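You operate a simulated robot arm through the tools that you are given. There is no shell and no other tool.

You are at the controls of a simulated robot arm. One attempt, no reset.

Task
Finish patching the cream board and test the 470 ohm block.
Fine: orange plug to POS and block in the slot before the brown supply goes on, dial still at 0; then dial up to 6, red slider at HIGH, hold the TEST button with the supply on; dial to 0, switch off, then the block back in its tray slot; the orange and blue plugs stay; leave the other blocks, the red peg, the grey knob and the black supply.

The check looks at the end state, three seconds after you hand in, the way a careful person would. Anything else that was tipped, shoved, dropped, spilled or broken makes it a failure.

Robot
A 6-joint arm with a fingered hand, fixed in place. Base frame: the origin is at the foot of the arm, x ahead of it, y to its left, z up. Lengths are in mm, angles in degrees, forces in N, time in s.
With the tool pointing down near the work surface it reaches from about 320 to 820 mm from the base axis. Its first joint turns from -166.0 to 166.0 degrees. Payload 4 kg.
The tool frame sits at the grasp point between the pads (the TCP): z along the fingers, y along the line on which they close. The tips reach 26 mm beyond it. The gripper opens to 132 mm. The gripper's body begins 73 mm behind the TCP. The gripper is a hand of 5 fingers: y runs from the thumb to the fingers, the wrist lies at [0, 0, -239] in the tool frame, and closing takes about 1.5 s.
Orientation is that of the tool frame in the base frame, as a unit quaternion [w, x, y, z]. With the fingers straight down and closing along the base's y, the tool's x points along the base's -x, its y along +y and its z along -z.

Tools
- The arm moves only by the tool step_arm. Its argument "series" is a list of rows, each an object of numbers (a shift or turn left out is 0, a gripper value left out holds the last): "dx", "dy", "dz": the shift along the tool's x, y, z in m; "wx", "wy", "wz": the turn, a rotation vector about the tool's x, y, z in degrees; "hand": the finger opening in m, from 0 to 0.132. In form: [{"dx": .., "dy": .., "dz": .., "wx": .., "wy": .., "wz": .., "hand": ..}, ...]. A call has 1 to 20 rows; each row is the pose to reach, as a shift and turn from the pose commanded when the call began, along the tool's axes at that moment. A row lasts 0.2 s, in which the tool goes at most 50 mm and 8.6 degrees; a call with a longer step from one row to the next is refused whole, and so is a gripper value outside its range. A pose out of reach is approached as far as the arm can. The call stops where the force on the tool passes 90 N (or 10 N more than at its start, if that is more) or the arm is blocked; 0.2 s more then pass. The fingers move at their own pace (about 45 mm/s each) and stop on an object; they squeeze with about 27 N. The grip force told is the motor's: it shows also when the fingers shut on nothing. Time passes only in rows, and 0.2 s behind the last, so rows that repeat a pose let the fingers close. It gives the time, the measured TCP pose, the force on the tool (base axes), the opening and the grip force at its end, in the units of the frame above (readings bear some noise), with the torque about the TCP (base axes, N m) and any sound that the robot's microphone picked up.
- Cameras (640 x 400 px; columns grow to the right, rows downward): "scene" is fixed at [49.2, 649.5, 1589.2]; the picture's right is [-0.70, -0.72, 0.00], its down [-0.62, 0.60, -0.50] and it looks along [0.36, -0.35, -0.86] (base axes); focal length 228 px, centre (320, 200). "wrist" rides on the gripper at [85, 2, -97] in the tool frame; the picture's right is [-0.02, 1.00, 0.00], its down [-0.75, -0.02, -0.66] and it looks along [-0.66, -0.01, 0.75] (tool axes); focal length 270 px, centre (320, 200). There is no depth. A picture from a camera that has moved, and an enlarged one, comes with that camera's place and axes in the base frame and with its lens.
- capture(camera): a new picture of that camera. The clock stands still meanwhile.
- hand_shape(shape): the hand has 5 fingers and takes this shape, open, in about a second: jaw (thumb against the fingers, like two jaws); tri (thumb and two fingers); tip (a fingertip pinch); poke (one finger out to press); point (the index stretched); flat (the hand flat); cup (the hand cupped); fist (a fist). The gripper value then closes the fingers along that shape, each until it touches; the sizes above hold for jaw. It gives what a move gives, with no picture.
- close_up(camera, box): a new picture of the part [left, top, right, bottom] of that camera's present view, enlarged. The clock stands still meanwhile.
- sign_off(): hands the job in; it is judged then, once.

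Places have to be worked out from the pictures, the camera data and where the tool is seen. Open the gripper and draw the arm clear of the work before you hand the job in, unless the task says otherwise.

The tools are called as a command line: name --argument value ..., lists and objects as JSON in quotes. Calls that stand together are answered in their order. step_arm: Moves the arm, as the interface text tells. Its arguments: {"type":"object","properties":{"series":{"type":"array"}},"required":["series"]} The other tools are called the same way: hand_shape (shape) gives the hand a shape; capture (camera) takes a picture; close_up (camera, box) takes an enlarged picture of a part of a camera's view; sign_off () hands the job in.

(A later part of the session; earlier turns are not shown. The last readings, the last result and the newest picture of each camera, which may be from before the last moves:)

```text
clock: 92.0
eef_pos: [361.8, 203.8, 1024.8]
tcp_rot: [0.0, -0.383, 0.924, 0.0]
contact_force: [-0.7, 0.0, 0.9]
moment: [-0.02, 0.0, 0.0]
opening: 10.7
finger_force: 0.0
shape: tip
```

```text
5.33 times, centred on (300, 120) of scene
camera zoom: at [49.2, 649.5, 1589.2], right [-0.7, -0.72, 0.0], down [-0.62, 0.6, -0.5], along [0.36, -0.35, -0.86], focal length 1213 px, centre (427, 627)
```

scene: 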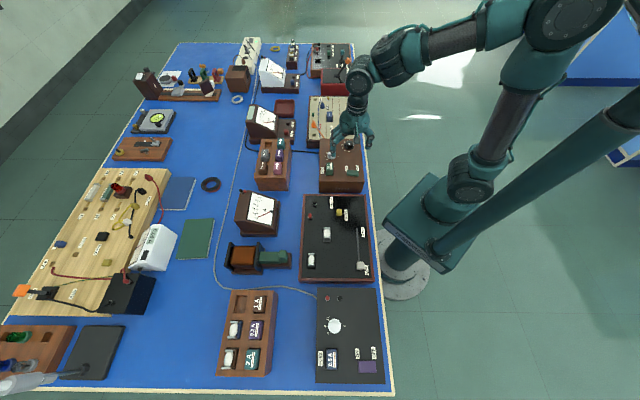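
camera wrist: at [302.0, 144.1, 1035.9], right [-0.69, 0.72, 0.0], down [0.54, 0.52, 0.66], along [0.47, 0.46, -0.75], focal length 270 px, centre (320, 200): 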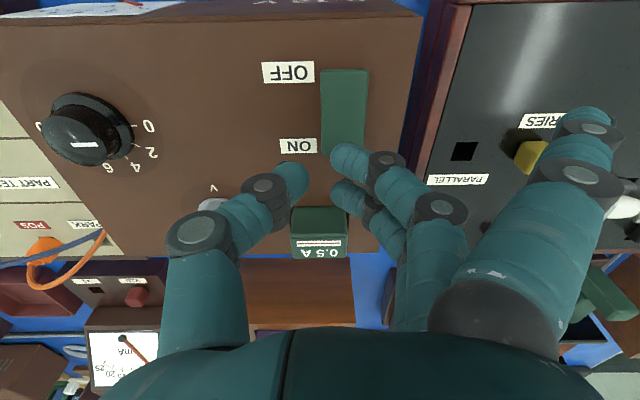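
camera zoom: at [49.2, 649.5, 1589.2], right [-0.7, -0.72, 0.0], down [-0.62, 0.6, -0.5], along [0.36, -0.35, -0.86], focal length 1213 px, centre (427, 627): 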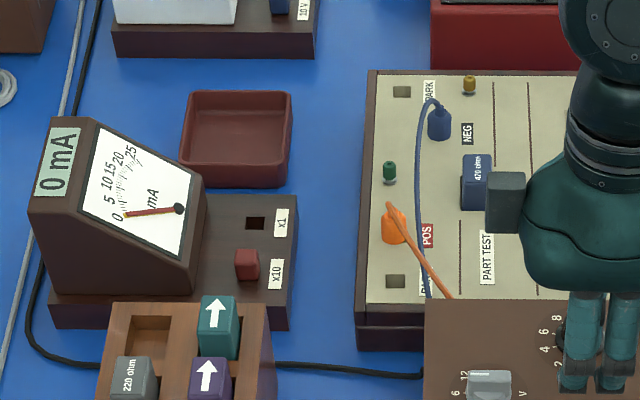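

The supply is on: the rocker's OFF end is up and the meter lit showing 0 mA. Next the dial: I take the jaw shape and move above the dial centre at about (443, 100) for a closer look.

hand_shape --shape "jaw"

step_arm --series '[{"dx": 0.004, "dy": -0.03, "dz": 0.005, "hand": 0.07}, {"dx": 0.01, "dy": -0.065, "dz": 0.01, "hand": 0.07}, {"dx": 0.015, "dy": -0.1, "dz": 0.015, "hand": 0.07}, {"dx": 0.0198, "dy": -0.1294, "dz": 0.025, "hand": 0.07}, {"dx": 0.0198, "dy": -0.1294, "dz": 0.04, "hand": 0.07}, {"dx": 0.0198, "dy": -0.1294, "dz": 0.04, "hand": 0.07}, {"dx": 0.0198, "dy": -0.1294, "dz": 0.04, "hand": 0.07}]'

capture --camera "wrist"

close_up --camera "wrist" --box '[260, 40, 380, 140]'

```text
clock: 92.9
eef_pos: [362.1, 202.4, 1025.3]
tcp_rot: [-0.001, -0.383, 0.924, -0.001]
contact_force: [-0.7, 0.1, 1.1]
moment: [-0.02, -0.01, -0.01]
opening: 132.0
finger_force: 0.0
shape: jaw
```

```text
clock: 94.5
eef_pos: [441.1, 97.7, 984.5]
tcp_rot: [0.0, -0.383, 0.924, 0.0]
contact_force: [0.1, 0.0, 0.4]
moment: [0.02, -0.03, -0.01]
opening: 71.0
finger_force: 0.2
shape: jaw
```

```text
taken
camera wrist: at [379.3, 39.2, 1082.0], right [-0.69, 0.72, 0.0], down [0.54, 0.52, 0.66], along [0.47, 0.46, -0.75], focal length 270 px, centre (320, 200)
```

wrist: 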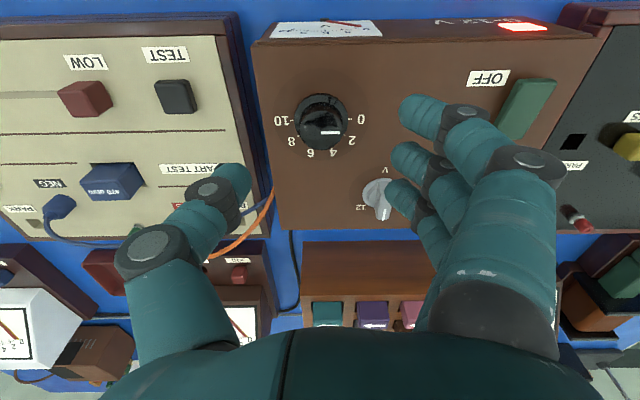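

```text
4.00 times, centred on (320, 90) of wrist
camera zoom: at [379.3, 39.2, 1082.0], right [-0.69, 0.72, 0.0], down [0.54, 0.52, 0.66], along [0.47, 0.46, -0.75], focal length 1081 px, centre (320, 640)
```

zoom: 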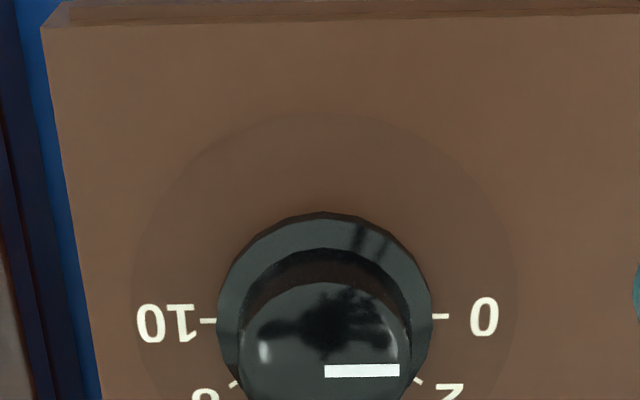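

The scale runs exactly half a turn from 0 to 10, so 6 is 108° clockwise; knob is 29 mm across, top at z≈914. I centre the grip on it and lower with 50 mm opening.

step_arm --series '[{"dx": 0.0019, "dy": 0.0017, "hand": 0.05}, {"dx": 0.0019, "dy": 0.0017, "dz": 0.015, "hand": 0.05}, {"dx": 0.0019, "dy": 0.0017, "dz": 0.03, "hand": 0.05}, {"dx": 0.0019, "dy": 0.0017, "dz": 0.045, "hand": 0.05}, {"dx": 0.0019, "dy": 0.0017, "dz": 0.056, "hand": 0.05}, {"dx": 0.0019, "dy": 0.0017, "dz": 0.056, "hand": 0.05}]'

capture --camera "wrist"

close_up --camera "wrist" --box '[220, 80, 420, 240]'

close_up --camera "scene" --box '[320, 120, 380, 180]'

```text
clock: 95.9
eef_pos: [437.3, 97.9, 927.9]
tcp_rot: [0.0, -0.383, 0.924, 0.001]
contact_force: [0.1, -0.2, -0.5]
moment: [0.01, 0.02, -0.01]
opening: 50.8
finger_force: 0.1
shape: jaw
```

```text
taken
camera wrist: at [376.4, 38.6, 1024.8], right [-0.69, 0.72, 0.0], down [0.54, 0.52, 0.66], along [0.47, 0.46, -0.75], focal length 270 px, centre (320, 200)
```

wrist: 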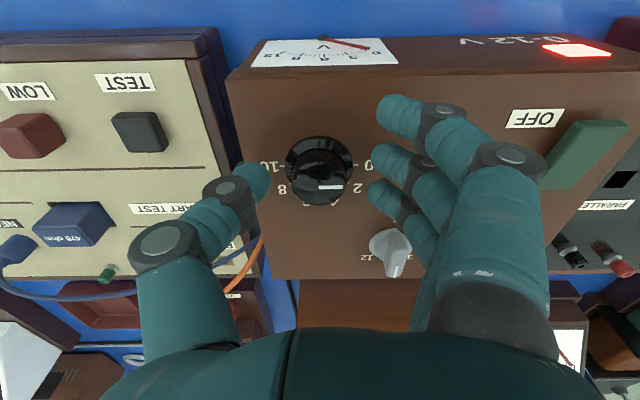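

```text
2.50 times, centred on (320, 160) of wrist
camera zoom: at [376.4, 38.6, 1024.8], right [-0.69, 0.72, 0.0], down [0.54, 0.52, 0.66], along [0.47, 0.46, -0.75], focal length 676 px, centre (320, 300)
```

zoom: 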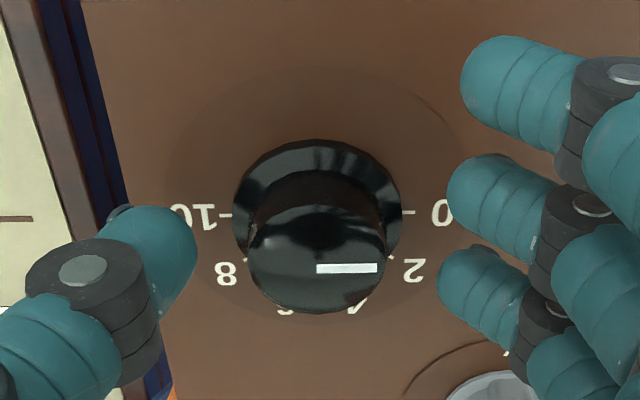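

```text
6.67 times, centred on (350, 150) of scene
camera zoom: at [49.2, 649.5, 1589.2], right [-0.7, -0.72, 0.0], down [-0.62, 0.6, -0.5], along [0.36, -0.35, -0.86], focal length 1516 px, centre (120, 533)
```

zoom: 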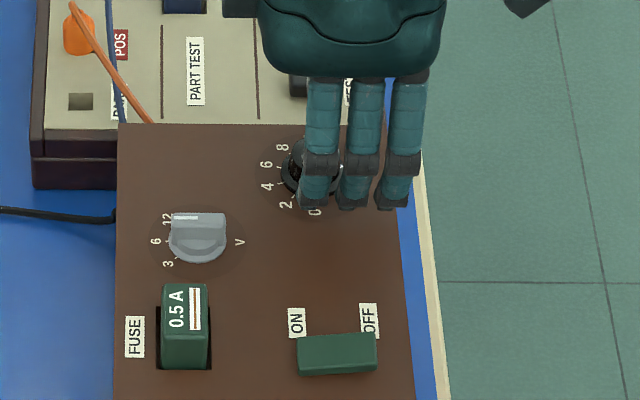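

The knob sits between thumb and the two inner fingers. I close on it and check the grip.

step_arm --series '[{"hand": 0.02}, {"hand": 0.02}, {"hand": 0.02}, {"hand": 0.02}, {"hand": 0.02}]'

close_up --camera "wrist" --box '[220, 80, 420, 240]'

```text
clock: 97.1
eef_pos: [438.1, 97.0, 928.6]
tcp_rot: [0.0, -0.381, 0.925, 0.0]
contact_force: [4.6, -9.6, -1.7]
moment: [-0.17, -0.08, -0.1]
opening: 12.4
finger_force: 27.1
shape: jaw
```

```text
2.50 times, centred on (320, 160) of wrist
camera zoom: at [376.8, 38.0, 1025.0], right [-0.69, 0.72, 0.0], down [0.54, 0.52, 0.66], along [0.48, 0.45, -0.75], focal length 676 px, centre (320, 300)
```

zoom: 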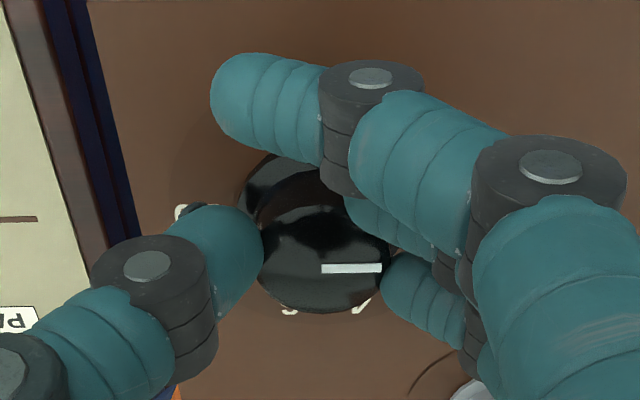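

Thumb and fingers hold the knob, pointer still at 0. I turn clockwise about the knob's own axis, first half of the way, and check for slip.

step_arm --series '[{"dx": 0.0, "dy": 0.0004, "wz": 5.4}, {"dx": -0.0001, "dy": 0.0008, "wz": 10.8}, {"dx": -0.0002, "dy": 0.0012, "wz": 16.2}, {"dx": -0.0003, "dy": 0.0016, "wz": 21.6}, {"dx": -0.0005, "dy": 0.0019, "wz": 27}, {"dx": -0.0007, "dy": 0.0023, "wz": 32.4}, {"dx": -0.0009, "dy": 0.0026, "wz": 37.8}, {"dx": -0.0011, "dy": 0.0029, "wz": 43.2}, {"dx": -0.0014, "dy": 0.0032, "wz": 48.6}, {"dx": -0.0017, "dy": 0.0034, "wz": 54}, {"dx": -0.0017, "dy": 0.0034, "wz": 54}]'

capture --camera "wrist"

close_up --camera "wrist" --box '[220, 80, 420, 240]'

close_up --camera "scene" --box '[330, 125, 370, 165]'

```text
clock: 99.5
eef_pos: [436.1, 101.4, 928.0]
tcp_rot: [0.0, 0.079, 0.997, 0.0]
contact_force: [-0.9, -6.7, -0.5]
moment: [-0.11, 0.01, -0.04]
opening: 12.0
finger_force: 26.8
shape: jaw
```

```text
taken
camera wrist: at [352.6, 115.7, 1025.1], right [0.18, 0.98, 0.0], down [0.74, -0.13, 0.66], along [0.65, -0.12, -0.75], focal length 270 px, centre (320, 200)
```

wrist: 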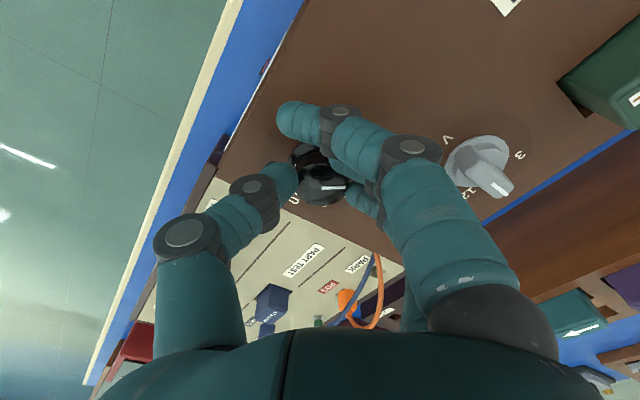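

```text
2.50 times, centred on (320, 160) of wrist
camera zoom: at [352.6, 115.7, 1025.1], right [0.18, 0.98, 0.0], down [0.74, -0.13, 0.66], along [0.65, -0.12, -0.75], focal length 676 px, centre (320, 300)
```

zoom: 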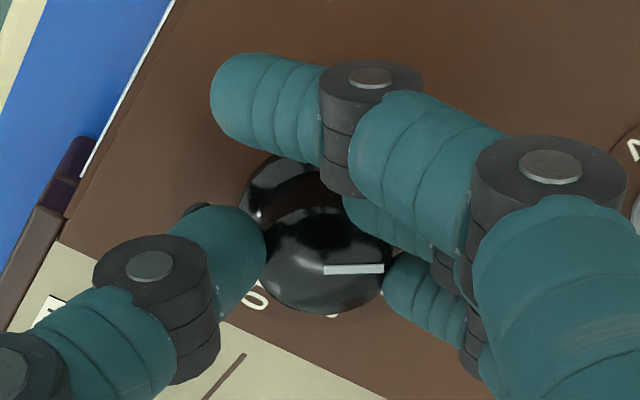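

```text
10.00 times, centred on (350, 145) of scene
camera zoom: at [49.2, 649.5, 1589.2], right [-0.7, -0.72, 0.0], down [-0.62, 0.6, -0.5], along [0.36, -0.35, -0.86], focal length 2275 px, centre (20, 750)
```

zoom: 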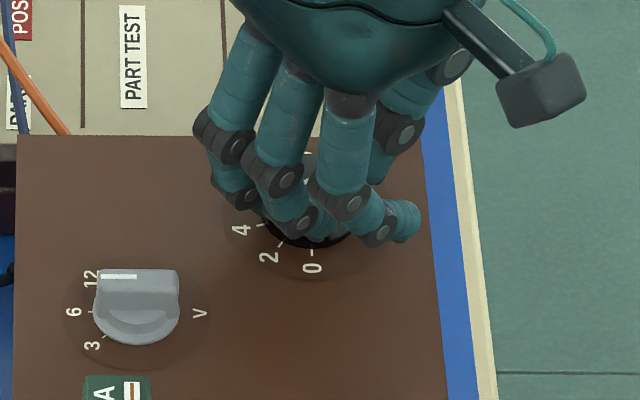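

The knob turned along with the hand with no slip (54°, pointer between 2 and 4... at 3). I continue with the second half to 108°.

step_arm --series '[{"dx": 0.0, "dy": 0.0004, "wz": 5.4}, {"dx": -0.0001, "dy": 0.0008, "wz": 10.8}, {"dx": -0.0002, "dy": 0.0012, "wz": 16.2}, {"dx": -0.0003, "dy": 0.0016, "wz": 21.6}, {"dx": -0.0005, "dy": 0.0019, "wz": 27}, {"dx": -0.0007, "dy": 0.0023, "wz": 32.4}, {"dx": -0.0009, "dy": 0.0026, "wz": 37.8}, {"dx": -0.0011, "dy": 0.0029, "wz": 43.2}, {"dx": -0.0014, "dy": 0.0032, "wz": 48.6}, {"dx": -0.0017, "dy": 0.0034, "wz": 54}, {"dx": -0.0017, "dy": 0.0034, "wz": 54}]'

capture --camera "wrist"

close_up --camera "wrist" --box '[220, 80, 420, 240]'

close_up --camera "scene" --box '[330, 125, 370, 165]'

```text
clock: 101.9
eef_pos: [439.1, 105.9, 928.5]
tcp_rot: [-0.001, 0.522, 0.853, 0.0]
contact_force: [-13.8, 12.7, 1.3]
moment: [0.27, 0.2, -0.02]
opening: 11.7
finger_force: 26.8
shape: jaw
```

```text
taken
camera wrist: at [401.3, 180.5, 1025.1], right [0.9, 0.44, 0.0], down [0.33, -0.68, 0.66], along [0.29, -0.59, -0.75], focal length 270 px, centre (320, 200)
```

wrist: 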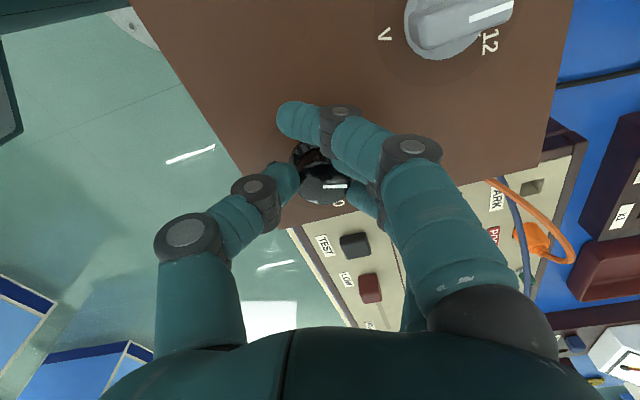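

```text
2.50 times, centred on (320, 160) of wrist
camera zoom: at [401.3, 180.5, 1025.1], right [0.9, 0.44, 0.0], down [0.33, -0.68, 0.66], along [0.29, -0.59, -0.75], focal length 676 px, centre (320, 300)
```

zoom: 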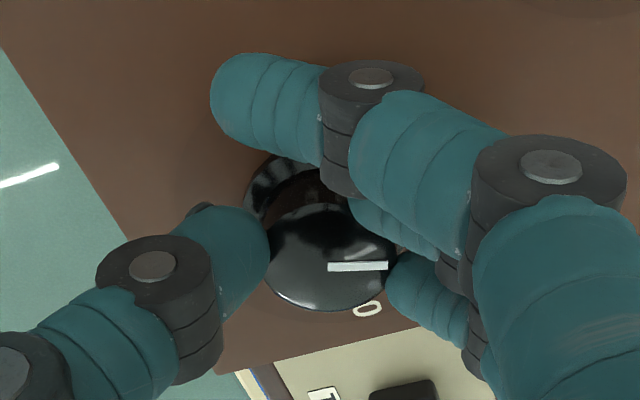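

```text
10.00 times, centred on (350, 145) of scene
camera zoom: at [49.2, 649.5, 1589.2], right [-0.7, -0.72, 0.0], down [-0.62, 0.6, -0.5], along [0.36, -0.35, -0.86], focal length 2275 px, centre (20, 750)
```

zoom: 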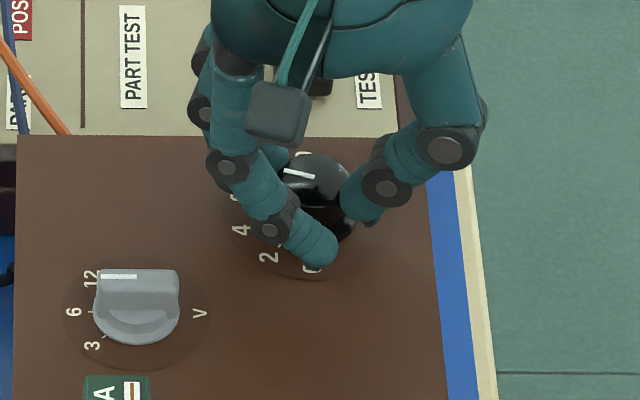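

Hand yaw shows exactly 108° turned. I release the knob, rise, and read the dial.

step_arm --series '[{"hand": 0.06}, {"hand": 0.06}, {"hand": 0.06}, {"hand": 0.06}, {"hand": 0.06}, {"dz": -0.02, "hand": 0.06}, {"dz": -0.045, "hand": 0.06}, {"dz": -0.07, "hand": 0.06}, {"dz": -0.07, "hand": 0.06}]'

capture --camera "wrist"

close_up --camera "wrist" --box '[260, 60, 380, 160]'

close_up --camera "scene" --box '[330, 125, 370, 165]'

```text
clock: 103.9
eef_pos: [438.7, 103.4, 996.3]
tcp_rot: [-0.001, 0.523, 0.853, -0.001]
contact_force: [0.2, 0.8, 0.3]
moment: [0.0, -0.01, -0.02]
opening: 59.7
finger_force: 0.0
shape: jaw
```

```text
taken
camera wrist: at [401.7, 179.3, 1093.5], right [0.9, 0.44, 0.0], down [0.33, -0.68, 0.66], along [0.29, -0.59, -0.75], focal length 270 px, centre (320, 200)
```

wrist: 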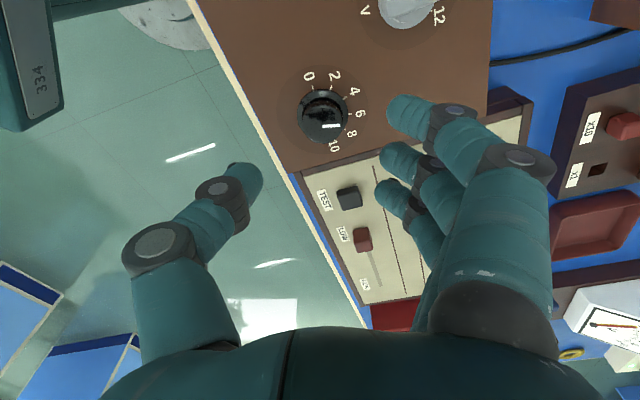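

```text
4.00 times, centred on (320, 110) of wrist
camera zoom: at [401.7, 179.3, 1093.5], right [0.9, 0.44, 0.0], down [0.33, -0.68, 0.66], along [0.29, -0.59, -0.75], focal length 1081 px, centre (320, 560)
```

zoom: 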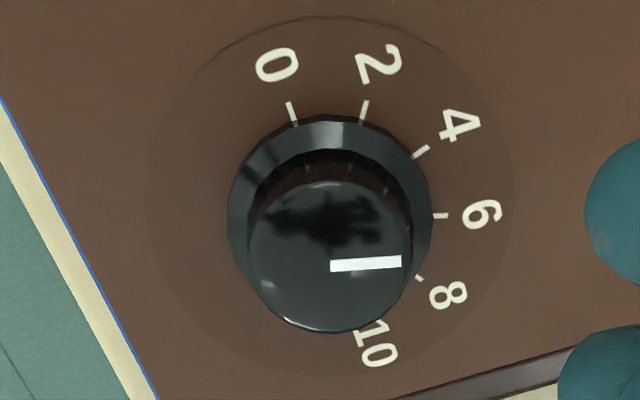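

```text
10.00 times, centred on (350, 145) of scene
camera zoom: at [49.2, 649.5, 1589.2], right [-0.7, -0.72, 0.0], down [-0.62, 0.6, -0.5], along [0.36, -0.35, -0.86], focal length 2275 px, centre (20, 750)
```

zoom: 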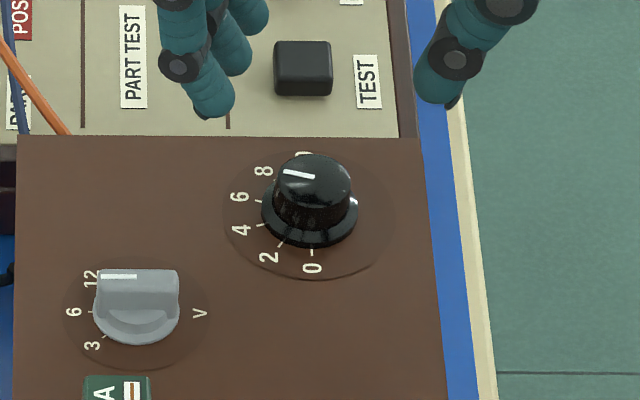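

The pointer is on 6. Next the slider: I move above the red slider at about (578, -48), turning back to the board-aligned yaw.

step_arm --series '[{"dx": -0.03, "dy": 0.008, "wz": -3}, {"dx": -0.065, "dy": 0.018, "wz": -6}, {"dx": -0.1, "dy": 0.028, "wz": -9}, {"dx": -0.135, "dy": 0.038, "wz": -12}, {"dx": -0.17, "dy": 0.048, "wz": -15}, {"dx": -0.1976, "dy": 0.0559, "wz": -18}, {"dx": -0.1976, "dy": 0.0559, "dz": 0.021, "wz": -18}, {"dx": -0.1976, "dy": 0.0559, "dz": 0.021, "wz": -18}]'

capture --camera "wrist"

close_up --camera "wrist" --box '[240, 30, 400, 160]'

```text
clock: 105.7
eef_pos: [576.9, -46.9, 974.9]
tcp_rot: [0.0, 0.382, 0.924, 0.0]
contact_force: [0.1, 0.4, 0.0]
moment: [0.0, -0.02, 0.0]
opening: 59.3
finger_force: 0.1
shape: jaw
```

```text
taken
camera wrist: at [519.0, 13.7, 1071.9], right [0.72, 0.69, 0.0], down [0.52, -0.54, 0.66], along [0.46, -0.47, -0.75], focal length 270 px, centre (320, 200)
```

wrist: 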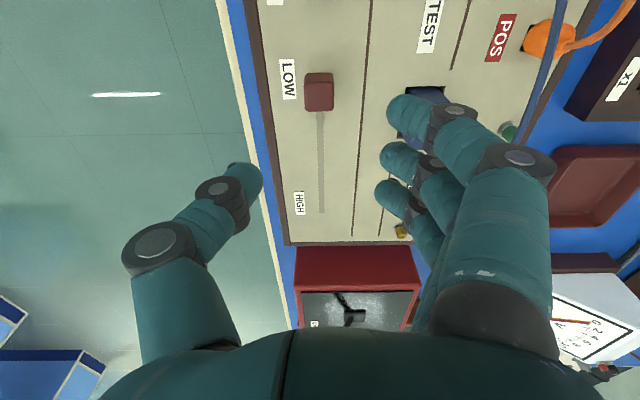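

```text
3.08 times, centred on (320, 95) of wrist
camera zoom: at [519.0, 13.7, 1071.9], right [0.72, 0.69, 0.0], down [0.52, -0.54, 0.66], along [0.46, -0.47, -0.75], focal length 832 px, centre (320, 523)
```

zoom: 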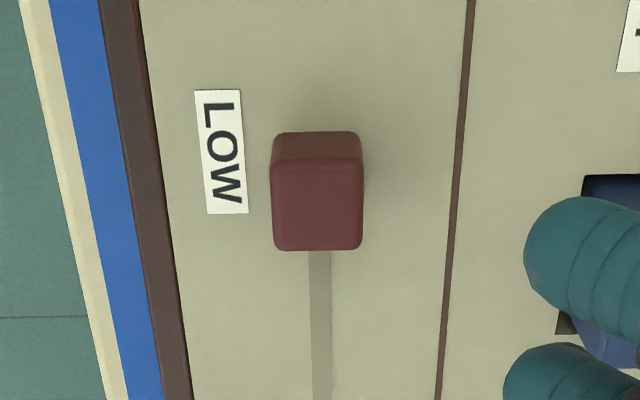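

The slider cap is 22 mm square with its top at z≈872, centred 10 mm toward the camera; the groove runs about 130 mm to HIGH. I centre over it and lower with 46 mm opening.

step_arm --series '[{"dx": 0.005, "dy": 0.0005, "dz": 0.01, "hand": 0.046}, {"dx": 0.0103, "dy": 0.0009, "dz": 0.03, "hand": 0.046}, {"dx": 0.0103, "dy": 0.0009, "dz": 0.055, "hand": 0.046}, {"dx": 0.0103, "dy": 0.0009, "dz": 0.075, "hand": 0.046}, {"dx": 0.0103, "dy": 0.0009, "dz": 0.085, "hand": 0.046}, {"dx": 0.0103, "dy": 0.0009, "dz": 0.091, "hand": 0.046}, {"dx": 0.0103, "dy": 0.0009, "dz": 0.091, "hand": 0.046}]'

capture --camera "wrist"

close_up --camera "scene" --box '[325, 90, 375, 140]'

```text
clock: 107.3
eef_pos: [571.4, -38.6, 887.4]
tcp_rot: [0.0, 0.384, 0.923, 0.0]
contact_force: [0.8, 0.6, 0.0]
moment: [-0.01, 0.0, -0.01]
opening: 46.2
finger_force: 0.0
shape: jaw
```

```text
taken
camera wrist: at [513.2, 21.9, 982.5], right [0.72, 0.69, 0.0], down [0.52, -0.54, 0.66], along [0.46, -0.47, -0.75], focal length 270 px, centre (320, 200)
```

wrist: 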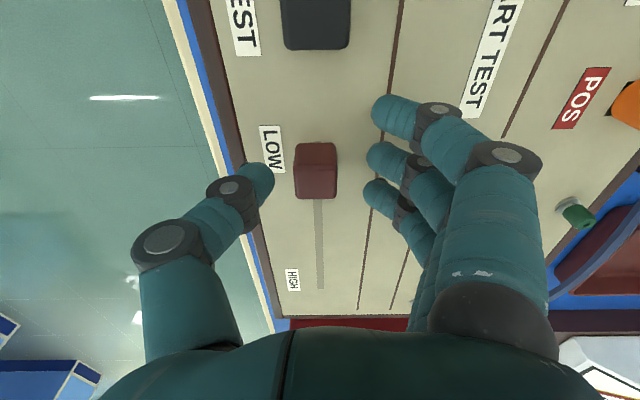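

```text
8.00 times, centred on (350, 115) of scene
camera zoom: at [49.2, 649.5, 1589.2], right [-0.7, -0.72, 0.0], down [-0.62, 0.6, -0.5], along [0.36, -0.35, -0.86], focal length 1820 px, centre (80, 880)
```

zoom: 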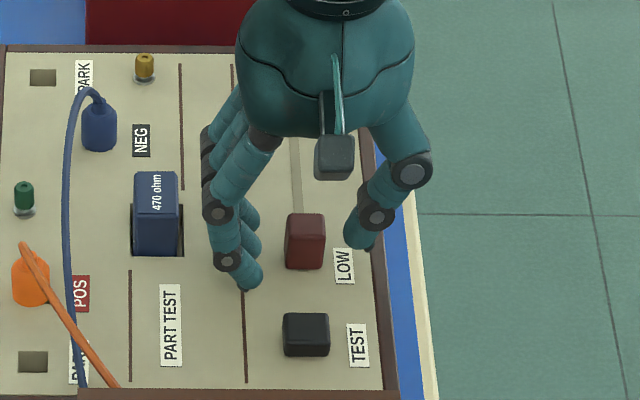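

Fingers straddle the cap with clearance all around. I lower 3 mm more and close on it.

step_arm --series '[{"dz": 0.003}, {"dz": 0.003, "hand": 0.016}, {"dz": 0.003, "hand": 0.016}, {"dz": 0.003, "hand": 0.016}, {"dz": 0.003, "hand": 0.016}, {"dz": 0.003, "hand": 0.016}]'

close_up --camera "wrist" --box '[220, 80, 420, 240]'

```text
clock: 108.7
eef_pos: [571.9, -37.9, 882.8]
tcp_rot: [-0.001, 0.384, 0.923, 0.0]
contact_force: [-6.4, -7.6, -1.2]
moment: [-0.08, 0.01, -0.05]
opening: 8.7
finger_force: 26.6
shape: jaw
```

```text
2.50 times, centred on (320, 160) of wrist
camera zoom: at [512.8, 21.4, 979.2], right [0.72, 0.69, 0.0], down [0.52, -0.54, 0.66], along [0.45, -0.48, -0.75], focal length 676 px, centre (320, 300)
```

zoom: 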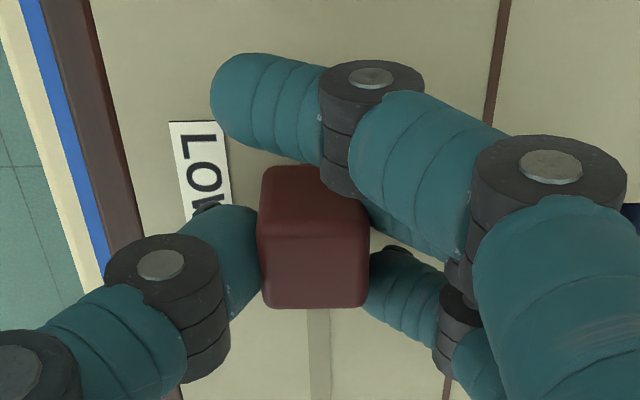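

The cap is held, and the curled index sits behind it as a pusher. I drag it along the groove toward HIGH, stopping short of the end to check.

step_arm --series '[{"dx": -0.004}, {"dx": -0.01}, {"dx": -0.018}, {"dx": -0.027}, {"dx": -0.036}, {"dx": -0.045}, {"dx": -0.054}, {"dx": -0.063}, {"dx": -0.072}, {"dx": -0.081}, {"dx": -0.09}, {"dx": -0.099}, {"dx": -0.107}, {"dx": -0.112}, {"dx": -0.112}]'

capture --camera "wrist"

close_up --camera "scene" --box '[325, 80, 375, 130]'

```text
clock: 111.9
eef_pos: [650.3, -118.0, 881.8]
tcp_rot: [0.0, 0.383, 0.924, 0.0]
contact_force: [-6.4, -7.9, -5.5]
moment: [-0.07, 0.03, -0.04]
opening: 8.3
finger_force: 26.7
shape: jaw
```

```text
taken
camera wrist: at [592.3, -57.9, 979.5], right [0.72, 0.69, 0.0], down [0.52, -0.54, 0.66], along [0.46, -0.47, -0.75], focal length 270 px, centre (320, 200)
```

wrist: 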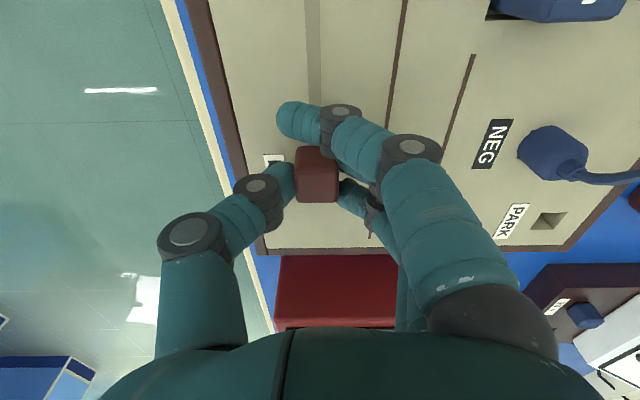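

```text
8.00 times, centred on (350, 105) of scene
camera zoom: at [49.2, 649.5, 1589.2], right [-0.7, -0.72, 0.0], down [-0.62, 0.6, -0.5], along [0.36, -0.35, -0.86], focal length 1820 px, centre (80, 960)
```

zoom: 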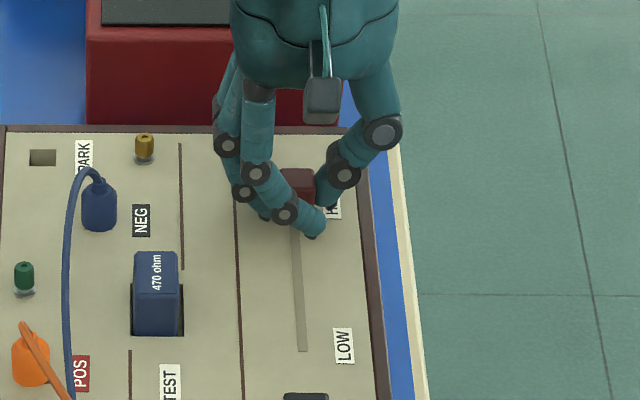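

The cap followed 112 mm. I check whether any groove is left beyond it.

close_up --camera "wrist" --box '[240, 120, 400, 260]'

close_up --camera "scene" --box '[340, 85, 370, 115]'

```text
2.86 times, centred on (320, 190) of wrist
camera zoom: at [592.3, -57.9, 979.5], right [0.72, 0.69, 0.0], down [0.52, -0.54, 0.66], along [0.46, -0.47, -0.75], focal length 772 px, centre (320, 229)
```

zoom: 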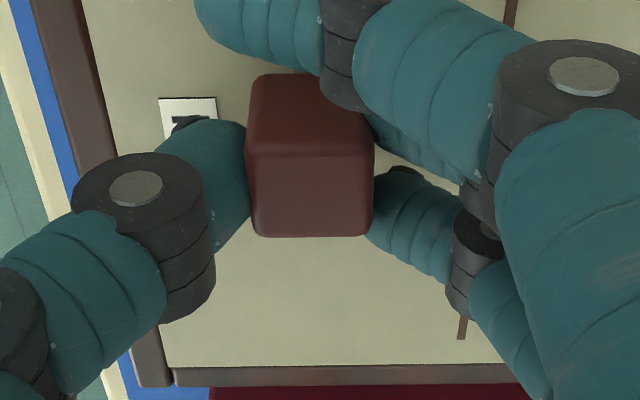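

```text
13.33 times, centred on (355, 100) of scene
camera zoom: at [49.2, 649.5, 1589.2], right [-0.7, -0.72, 0.0], down [-0.62, 0.6, -0.5], along [0.36, -0.35, -0.86], focal length 3033 px, centre (-147, 1533)
```

zoom: 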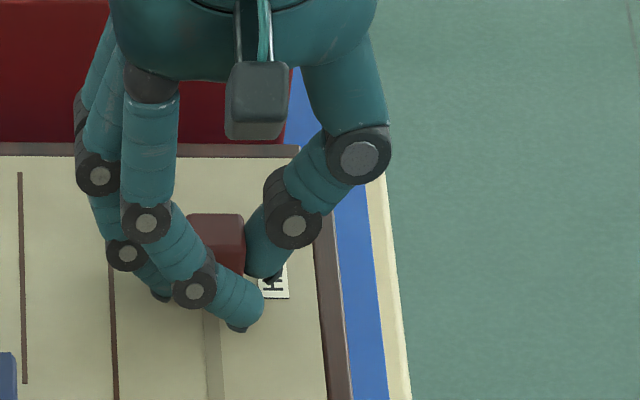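

From the geometry about 12 mm of travel remain. I creep forward in small steps and watch the force.

step_arm --series '[{"dx": -0.002}, {"dx": -0.004}, {"dx": -0.006}, {"dx": -0.008}, {"dx": -0.01}]'

close_up --camera "wrist" --box '[240, 120, 400, 260]'

```text
clock: 113.1
eef_pos: [657.1, -123.0, 881.5]
tcp_rot: [-0.002, 0.381, 0.924, 0.0]
contact_force: [-18.7, -1.2, -3.5]
moment: [0.06, 0.23, -0.1]
opening: 7.8
finger_force: 26.9
shape: jaw
```

```text
2.86 times, centred on (320, 190) of wrist
camera zoom: at [598.6, -63.9, 979.7], right [0.72, 0.69, 0.0], down [0.52, -0.54, 0.66], along [0.45, -0.47, -0.75], focal length 772 px, centre (320, 229)
```

zoom: 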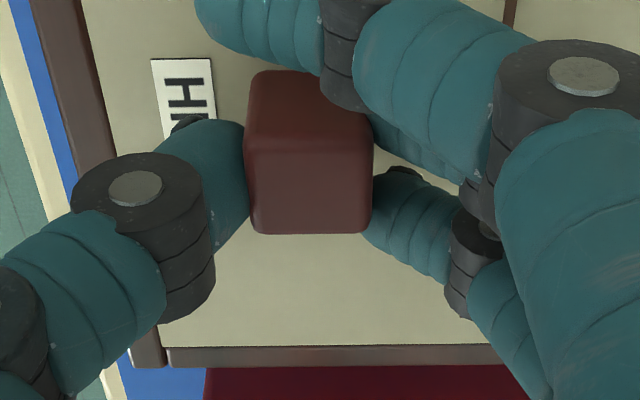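

Resistance of about 12 N after 120 mm shows the end stop at HIGH. I back off slightly, release, and rise to check.

step_arm --series '[{"dx": -0.0}, {"dx": 0.001, "hand": 0.05}, {"dx": 0.001, "hand": 0.05}, {"dx": 0.001, "hand": 0.05}, {"dx": 0.001, "hand": 0.05}, {"dx": 0.001, "hand": 0.05}, {"dx": 0.001, "dz": -0.02, "hand": 0.05}, {"dx": 0.001, "dz": -0.05, "hand": 0.05}, {"dx": 0.001, "dz": -0.09, "hand": 0.05}, {"dx": 0.001, "dz": -0.09, "hand": 0.05}]'

capture --camera "wrist"

close_up --camera "scene" --box '[320, 80, 380, 140]'

```text
clock: 115.3
eef_pos: [658.2, -123.6, 971.8]
tcp_rot: [0.0, 0.382, 0.924, -0.001]
contact_force: [0.1, -0.3, -0.3]
moment: [0.03, -0.03, -0.02]
opening: 49.2
finger_force: 0.0
shape: jaw
```

```text
taken
camera wrist: at [600.0, -63.7, 1069.3], right [0.72, 0.69, 0.0], down [0.52, -0.54, 0.66], along [0.46, -0.47, -0.75], focal length 270 px, centre (320, 200)
```

wrist: 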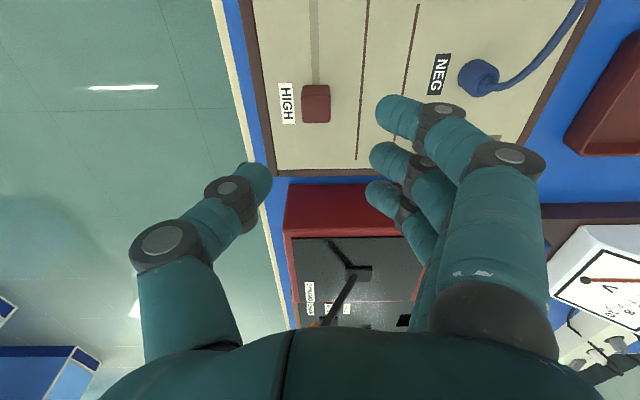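

```text
6.67 times, centred on (350, 110) of scene
camera zoom: at [49.2, 649.5, 1589.2], right [-0.7, -0.72, 0.0], down [-0.62, 0.6, -0.5], along [0.36, -0.35, -0.86], focal length 1516 px, centre (120, 800)
```

zoom: 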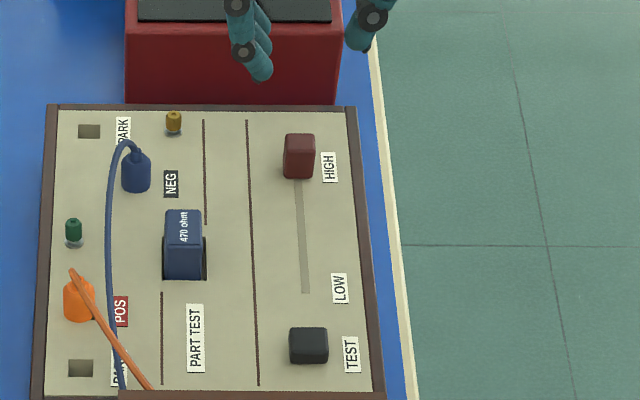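

The slider cap is now beside HIGH. Next TEST: its centre is near (523.6, 10); I narrow the hand to 12 mm and go above it so that the two inner fingertips land on the button.

step_arm --series '[{"dx": 0.03, "dy": -0.002, "hand": 0.012}, {"dx": 0.065, "dy": -0.005, "hand": 0.012}, {"dx": 0.1, "dy": -0.007, "hand": 0.012}, {"dx": 0.135, "dy": -0.01, "hand": 0.012}, {"dx": 0.17, "dy": -0.012, "hand": 0.012}, {"dx": 0.1946, "dy": -0.014, "hand": 0.012}, {"dx": 0.1946, "dy": -0.014, "dz": 0.03, "hand": 0.012}, {"dx": 0.1946, "dy": -0.014, "dz": 0.03, "hand": 0.012}]'

capture --camera "wrist"

close_up --camera "wrist" --box '[240, 70, 420, 220]'

close_up --camera "scene" --box '[320, 90, 380, 150]'

```text
clock: 117.1
eef_pos: [509.3, 4.1, 940.8]
tcp_rot: [0.0, 0.383, 0.924, 0.0]
contact_force: [-0.2, -1.2, -0.6]
moment: [0.01, 0.01, -0.03]
opening: 12.6
finger_force: 0.0
shape: jaw
```

```text
taken
camera wrist: at [450.3, 64.7, 1039.0], right [0.72, 0.69, 0.0], down [0.52, -0.54, 0.66], along [0.46, -0.47, -0.75], focal length 270 px, centre (320, 200)
```

wrist: 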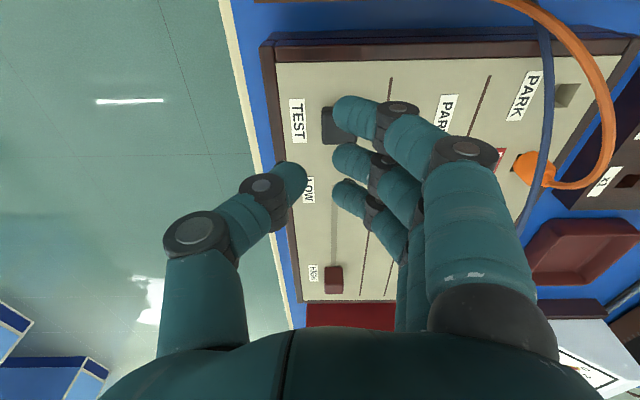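

```text
2.67 times, centred on (330, 145) of wrist
camera zoom: at [450.3, 64.7, 1039.0], right [0.72, 0.69, 0.0], down [0.52, -0.54, 0.66], along [0.46, -0.47, -0.75], focal length 721 px, centre (293, 347)
```

zoom: 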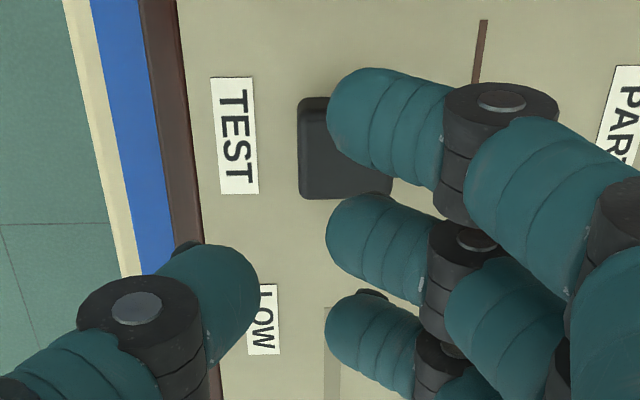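

```text
6.67 times, centred on (350, 120) of scene
camera zoom: at [49.2, 649.5, 1589.2], right [-0.7, -0.72, 0.0], down [-0.62, 0.6, -0.5], along [0.36, -0.35, -0.86], focal length 1516 px, centre (120, 733)
```

zoom: 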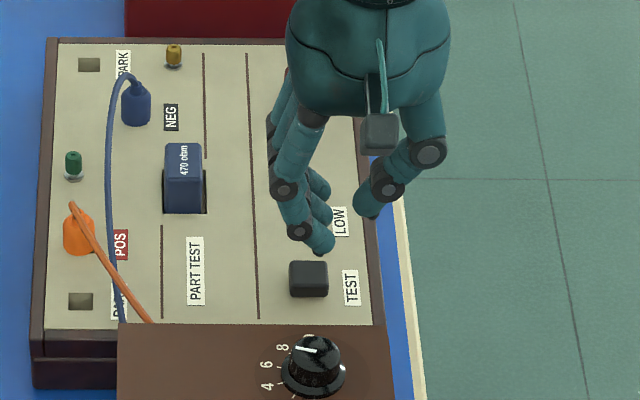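

The button centre is within 2 mm of where I want it under the inner fingertips. I lower, then press in small steps while watching the force.

step_arm --series '[{"dx": 0.002, "dy": 0.001, "dz": 0.015}, {"dx": 0.002, "dy": 0.001, "dz": 0.03}, {"dx": 0.002, "dy": 0.001, "dz": 0.042}, {"dx": 0.002, "dy": 0.001, "dz": 0.047}, {"dx": 0.002, "dy": 0.001, "dz": 0.05}, {"dx": 0.002, "dy": 0.001, "dz": 0.052}]'

close_up --camera "scene" --box '[325, 100, 375, 150]'

close_up --camera "scene" --box '[230, 90, 310, 150]'

```text
clock: 118.5
eef_pos: [507.4, 6.1, 890.3]
tcp_rot: [0.0, 0.382, 0.924, 0.0]
contact_force: [0.2, 0.5, 0.0]
moment: [-0.04, -0.02, 0.0]
opening: 12.6
finger_force: 0.2
shape: jaw
```

```text
8.00 times, centred on (350, 125) of scene
camera zoom: at [49.2, 649.5, 1589.2], right [-0.7, -0.72, 0.0], down [-0.62, 0.6, -0.5], along [0.36, -0.35, -0.86], focal length 1820 px, centre (80, 800)
```

zoom: 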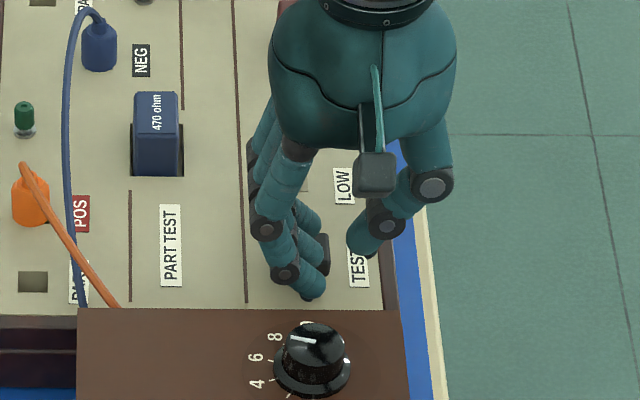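

```text
6.67 times, centred on (270, 120) of scene
camera zoom: at [49.2, 649.5, 1589.2], right [-0.7, -0.72, 0.0], down [-0.62, 0.6, -0.5], along [0.36, -0.35, -0.86], focal length 1516 px, centre (653, 733)
```

zoom: 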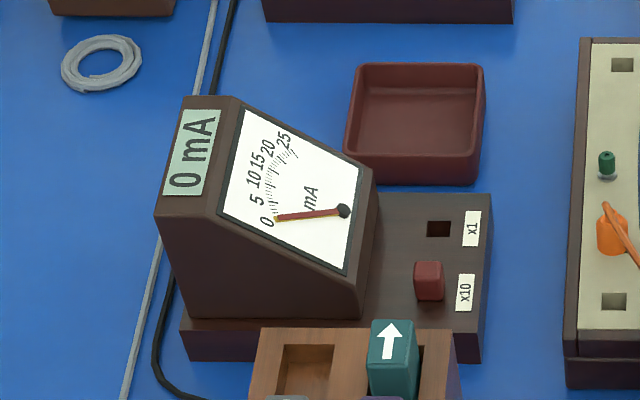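

No contact yet with tips near z 864. I press further in 1.5 mm steps.

step_arm --series '[{"dz": 0.0015}, {"dz": 0.003}, {"dz": 0.0045}, {"dz": 0.006}]'

close_up --camera "scene" --box '[230, 90, 310, 150]'

close_up --camera "wrist" --box '[240, 70, 420, 220]'

```text
clock: 119.5
eef_pos: [508.9, 6.4, 886.3]
tcp_rot: [0.0, 0.383, 0.924, 0.001]
contact_force: [-1.1, 0.2, 3.6]
moment: [0.04, -0.03, 0.0]
opening: 12.9
finger_force: 0.1
shape: jaw
heard: click
```

```text
6.67 times, centred on (270, 120) of scene
camera zoom: at [49.2, 649.5, 1589.2], right [-0.7, -0.72, 0.0], down [-0.62, 0.6, -0.5], along [0.36, -0.35, -0.86], focal length 1516 px, centre (653, 733)
```

zoom: 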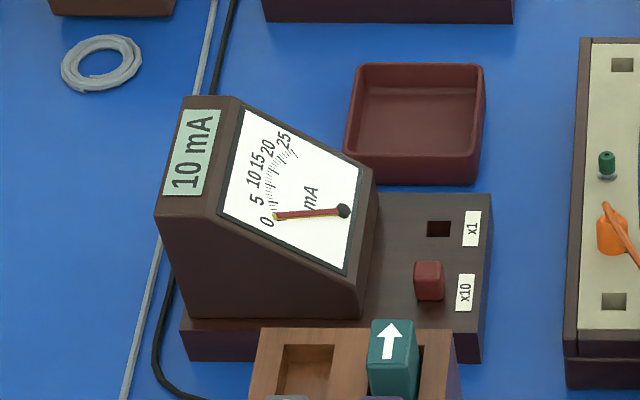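

```text
2.67 times, centred on (330, 145) of wrist
camera zoom: at [449.7, 66.9, 982.6], right [0.72, 0.69, 0.0], down [0.52, -0.54, 0.66], along [0.46, -0.47, -0.75], focal length 721 px, centre (293, 347)
```

zoom: 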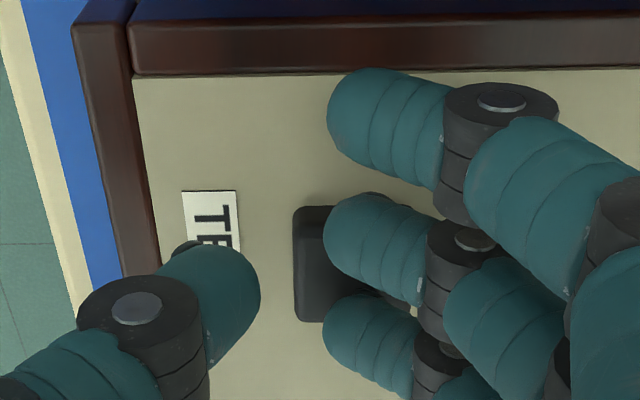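

The button clicked and the meter reads 10 mA. I hold it down for several seconds with a touch more pressure and watch the meter.

step_arm --series '[{"dz": 0.001}, {"dz": 0.001}, {"dz": 0.001}, {"dz": 0.001}, {"dz": 0.001}, {"dz": 0.001}, {"dz": 0.001}, {"dz": 0.001}, {"dz": 0.001}, {"dz": 0.001}, {"dz": 0.001}, {"dz": 0.001}, {"dz": 0.001}, {"dz": 0.001}, {"dz": 0.001}, {"dz": 0.001}, {"dz": 0.001}, {"dz": 0.001}, {"dz": 0.001}, {"dz": 0.001}]'

close_up --camera "scene" --box '[230, 90, 310, 150]'

close_up --camera "scene" --box '[300, 80, 380, 160]'

```text
clock: 123.7
eef_pos: [508.6, 6.0, 883.9]
tcp_rot: [0.0, 0.383, 0.924, 0.0]
contact_force: [-0.3, 3.8, 11.9]
moment: [0.14, -0.15, 0.06]
opening: 13.1
finger_force: 0.0
shape: jaw
```

```text
6.67 times, centred on (270, 120) of scene
camera zoom: at [49.2, 649.5, 1589.2], right [-0.7, -0.72, 0.0], down [-0.62, 0.6, -0.5], along [0.36, -0.35, -0.86], focal length 1516 px, centre (653, 733)
```

zoom: 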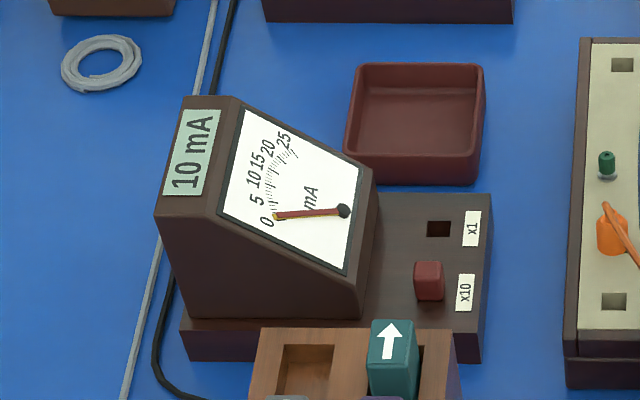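

```text
5.00 times, centred on (340, 120) of scene
camera zoom: at [49.2, 649.5, 1589.2], right [-0.7, -0.72, 0.0], down [-0.62, 0.6, -0.5], along [0.36, -0.35, -0.86], focal length 1137 px, centre (220, 600)
```

zoom: 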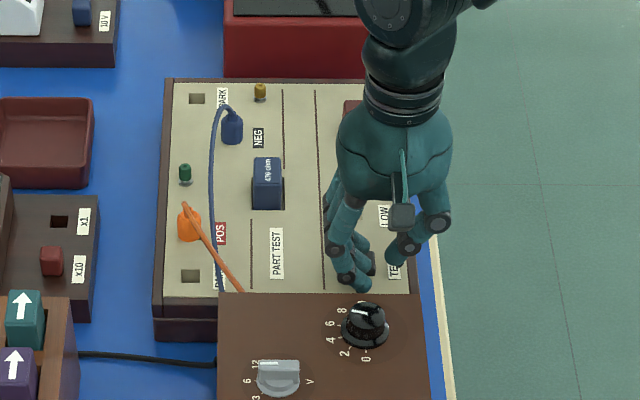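

Held for over 4 s with a steady 10 mA reading at about 12 N. I release the button, rise, and return to the dial with the hand turned to where it let go of the knob.

step_arm --series '[{"dz": -0.01}, {"dz": -0.04}, {"dz": -0.08}, {"dz": -0.09, "hand": 0.06}, {"dx": 0.03, "dy": 0.005, "dz": -0.1, "wz": 4, "hand": 0.06}, {"dx": 0.065, "dy": 0.011, "dz": -0.1, "wz": 9, "hand": 0.06}, {"dx": 0.1, "dy": 0.018, "dz": -0.1, "wz": 14, "hand": 0.06}, {"dx": 0.1197, "dy": 0.021, "dz": -0.1, "wz": 18, "hand": 0.06}, {"dx": 0.1197, "dy": 0.021, "dz": -0.1, "wz": 18, "hand": 0.06}, {"dx": 0.1197, "dy": 0.021, "dz": -0.1, "wz": 18, "hand": 0.06}]'

close_up --camera "wrist" --box '[250, 50, 390, 170]'

close_up --camera "scene" --box '[240, 90, 380, 170]'

```text
clock: 125.9
eef_pos: [438.3, 105.8, 986.5]
tcp_rot: [0.0, 0.523, 0.852, 0.0]
contact_force: [-0.5, 0.5, 0.0]
moment: [-0.01, 0.0, -0.01]
opening: 59.1
finger_force: 0.1
shape: jaw
```

```text
3.33 times, centred on (320, 110) of wrist
camera zoom: at [401.0, 180.8, 1083.4], right [0.9, 0.44, 0.0], down [0.33, -0.68, 0.66], along [0.29, -0.59, -0.75], focal length 901 px, centre (320, 500)
```

zoom: 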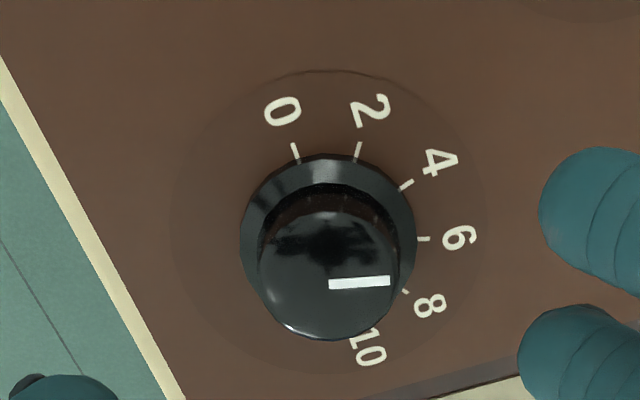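

```text
4.57 times, centred on (310, 130) of scene
camera zoom: at [49.2, 649.5, 1589.2], right [-0.7, -0.72, 0.0], down [-0.62, 0.6, -0.5], along [0.36, -0.35, -0.86], focal length 1040 px, centre (366, 520)
```

zoom: 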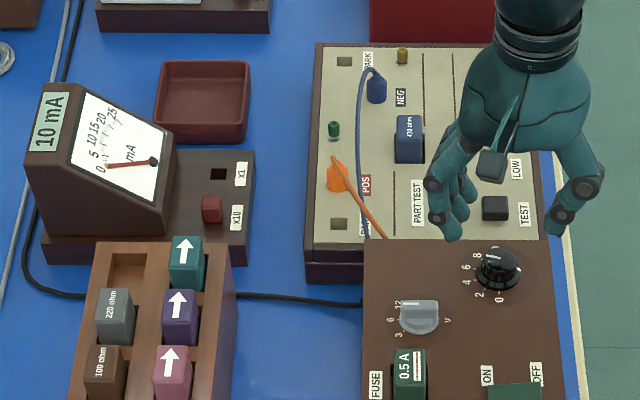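

The pointer still reads 6 and the knob centre is 3 mm to the finger side. I correct, lower around the knob with a 50 mm opening, and check.

step_arm --series '[{"dy": 0.0031, "hand": 0.05}, {"dy": 0.0031, "dz": 0.015, "hand": 0.05}, {"dy": 0.0031, "dz": 0.03, "hand": 0.05}, {"dy": 0.0031, "dz": 0.045, "hand": 0.05}, {"dy": 0.0031, "dz": 0.058, "hand": 0.05}, {"dy": 0.0031, "dz": 0.058, "hand": 0.05}]'

close_up --camera "wrist" --box '[220, 80, 420, 240]'

```text
clock: 127.3
eef_pos: [441.8, 106.0, 926.8]
tcp_rot: [0.0, 0.522, 0.853, 0.0]
contact_force: [0.0, 0.1, -0.4]
moment: [-0.01, 0.0, -0.03]
opening: 50.6
finger_force: 0.0
shape: jaw
```

```text
2.50 times, centred on (320, 160) of wrist
camera zoom: at [404.9, 181.3, 1022.8], right [0.9, 0.44, 0.0], down [0.33, -0.68, 0.66], along [0.29, -0.59, -0.75], focal length 676 px, centre (320, 300)
```

zoom: 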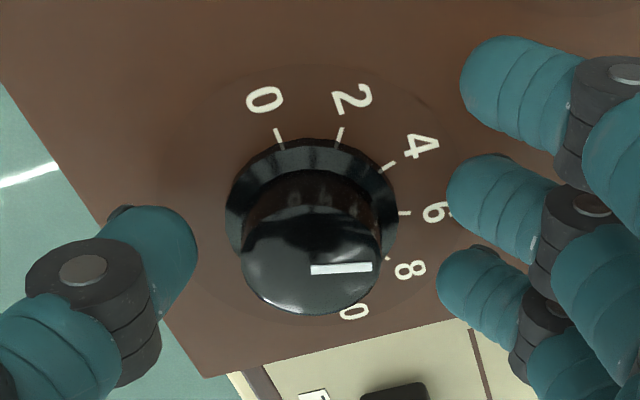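

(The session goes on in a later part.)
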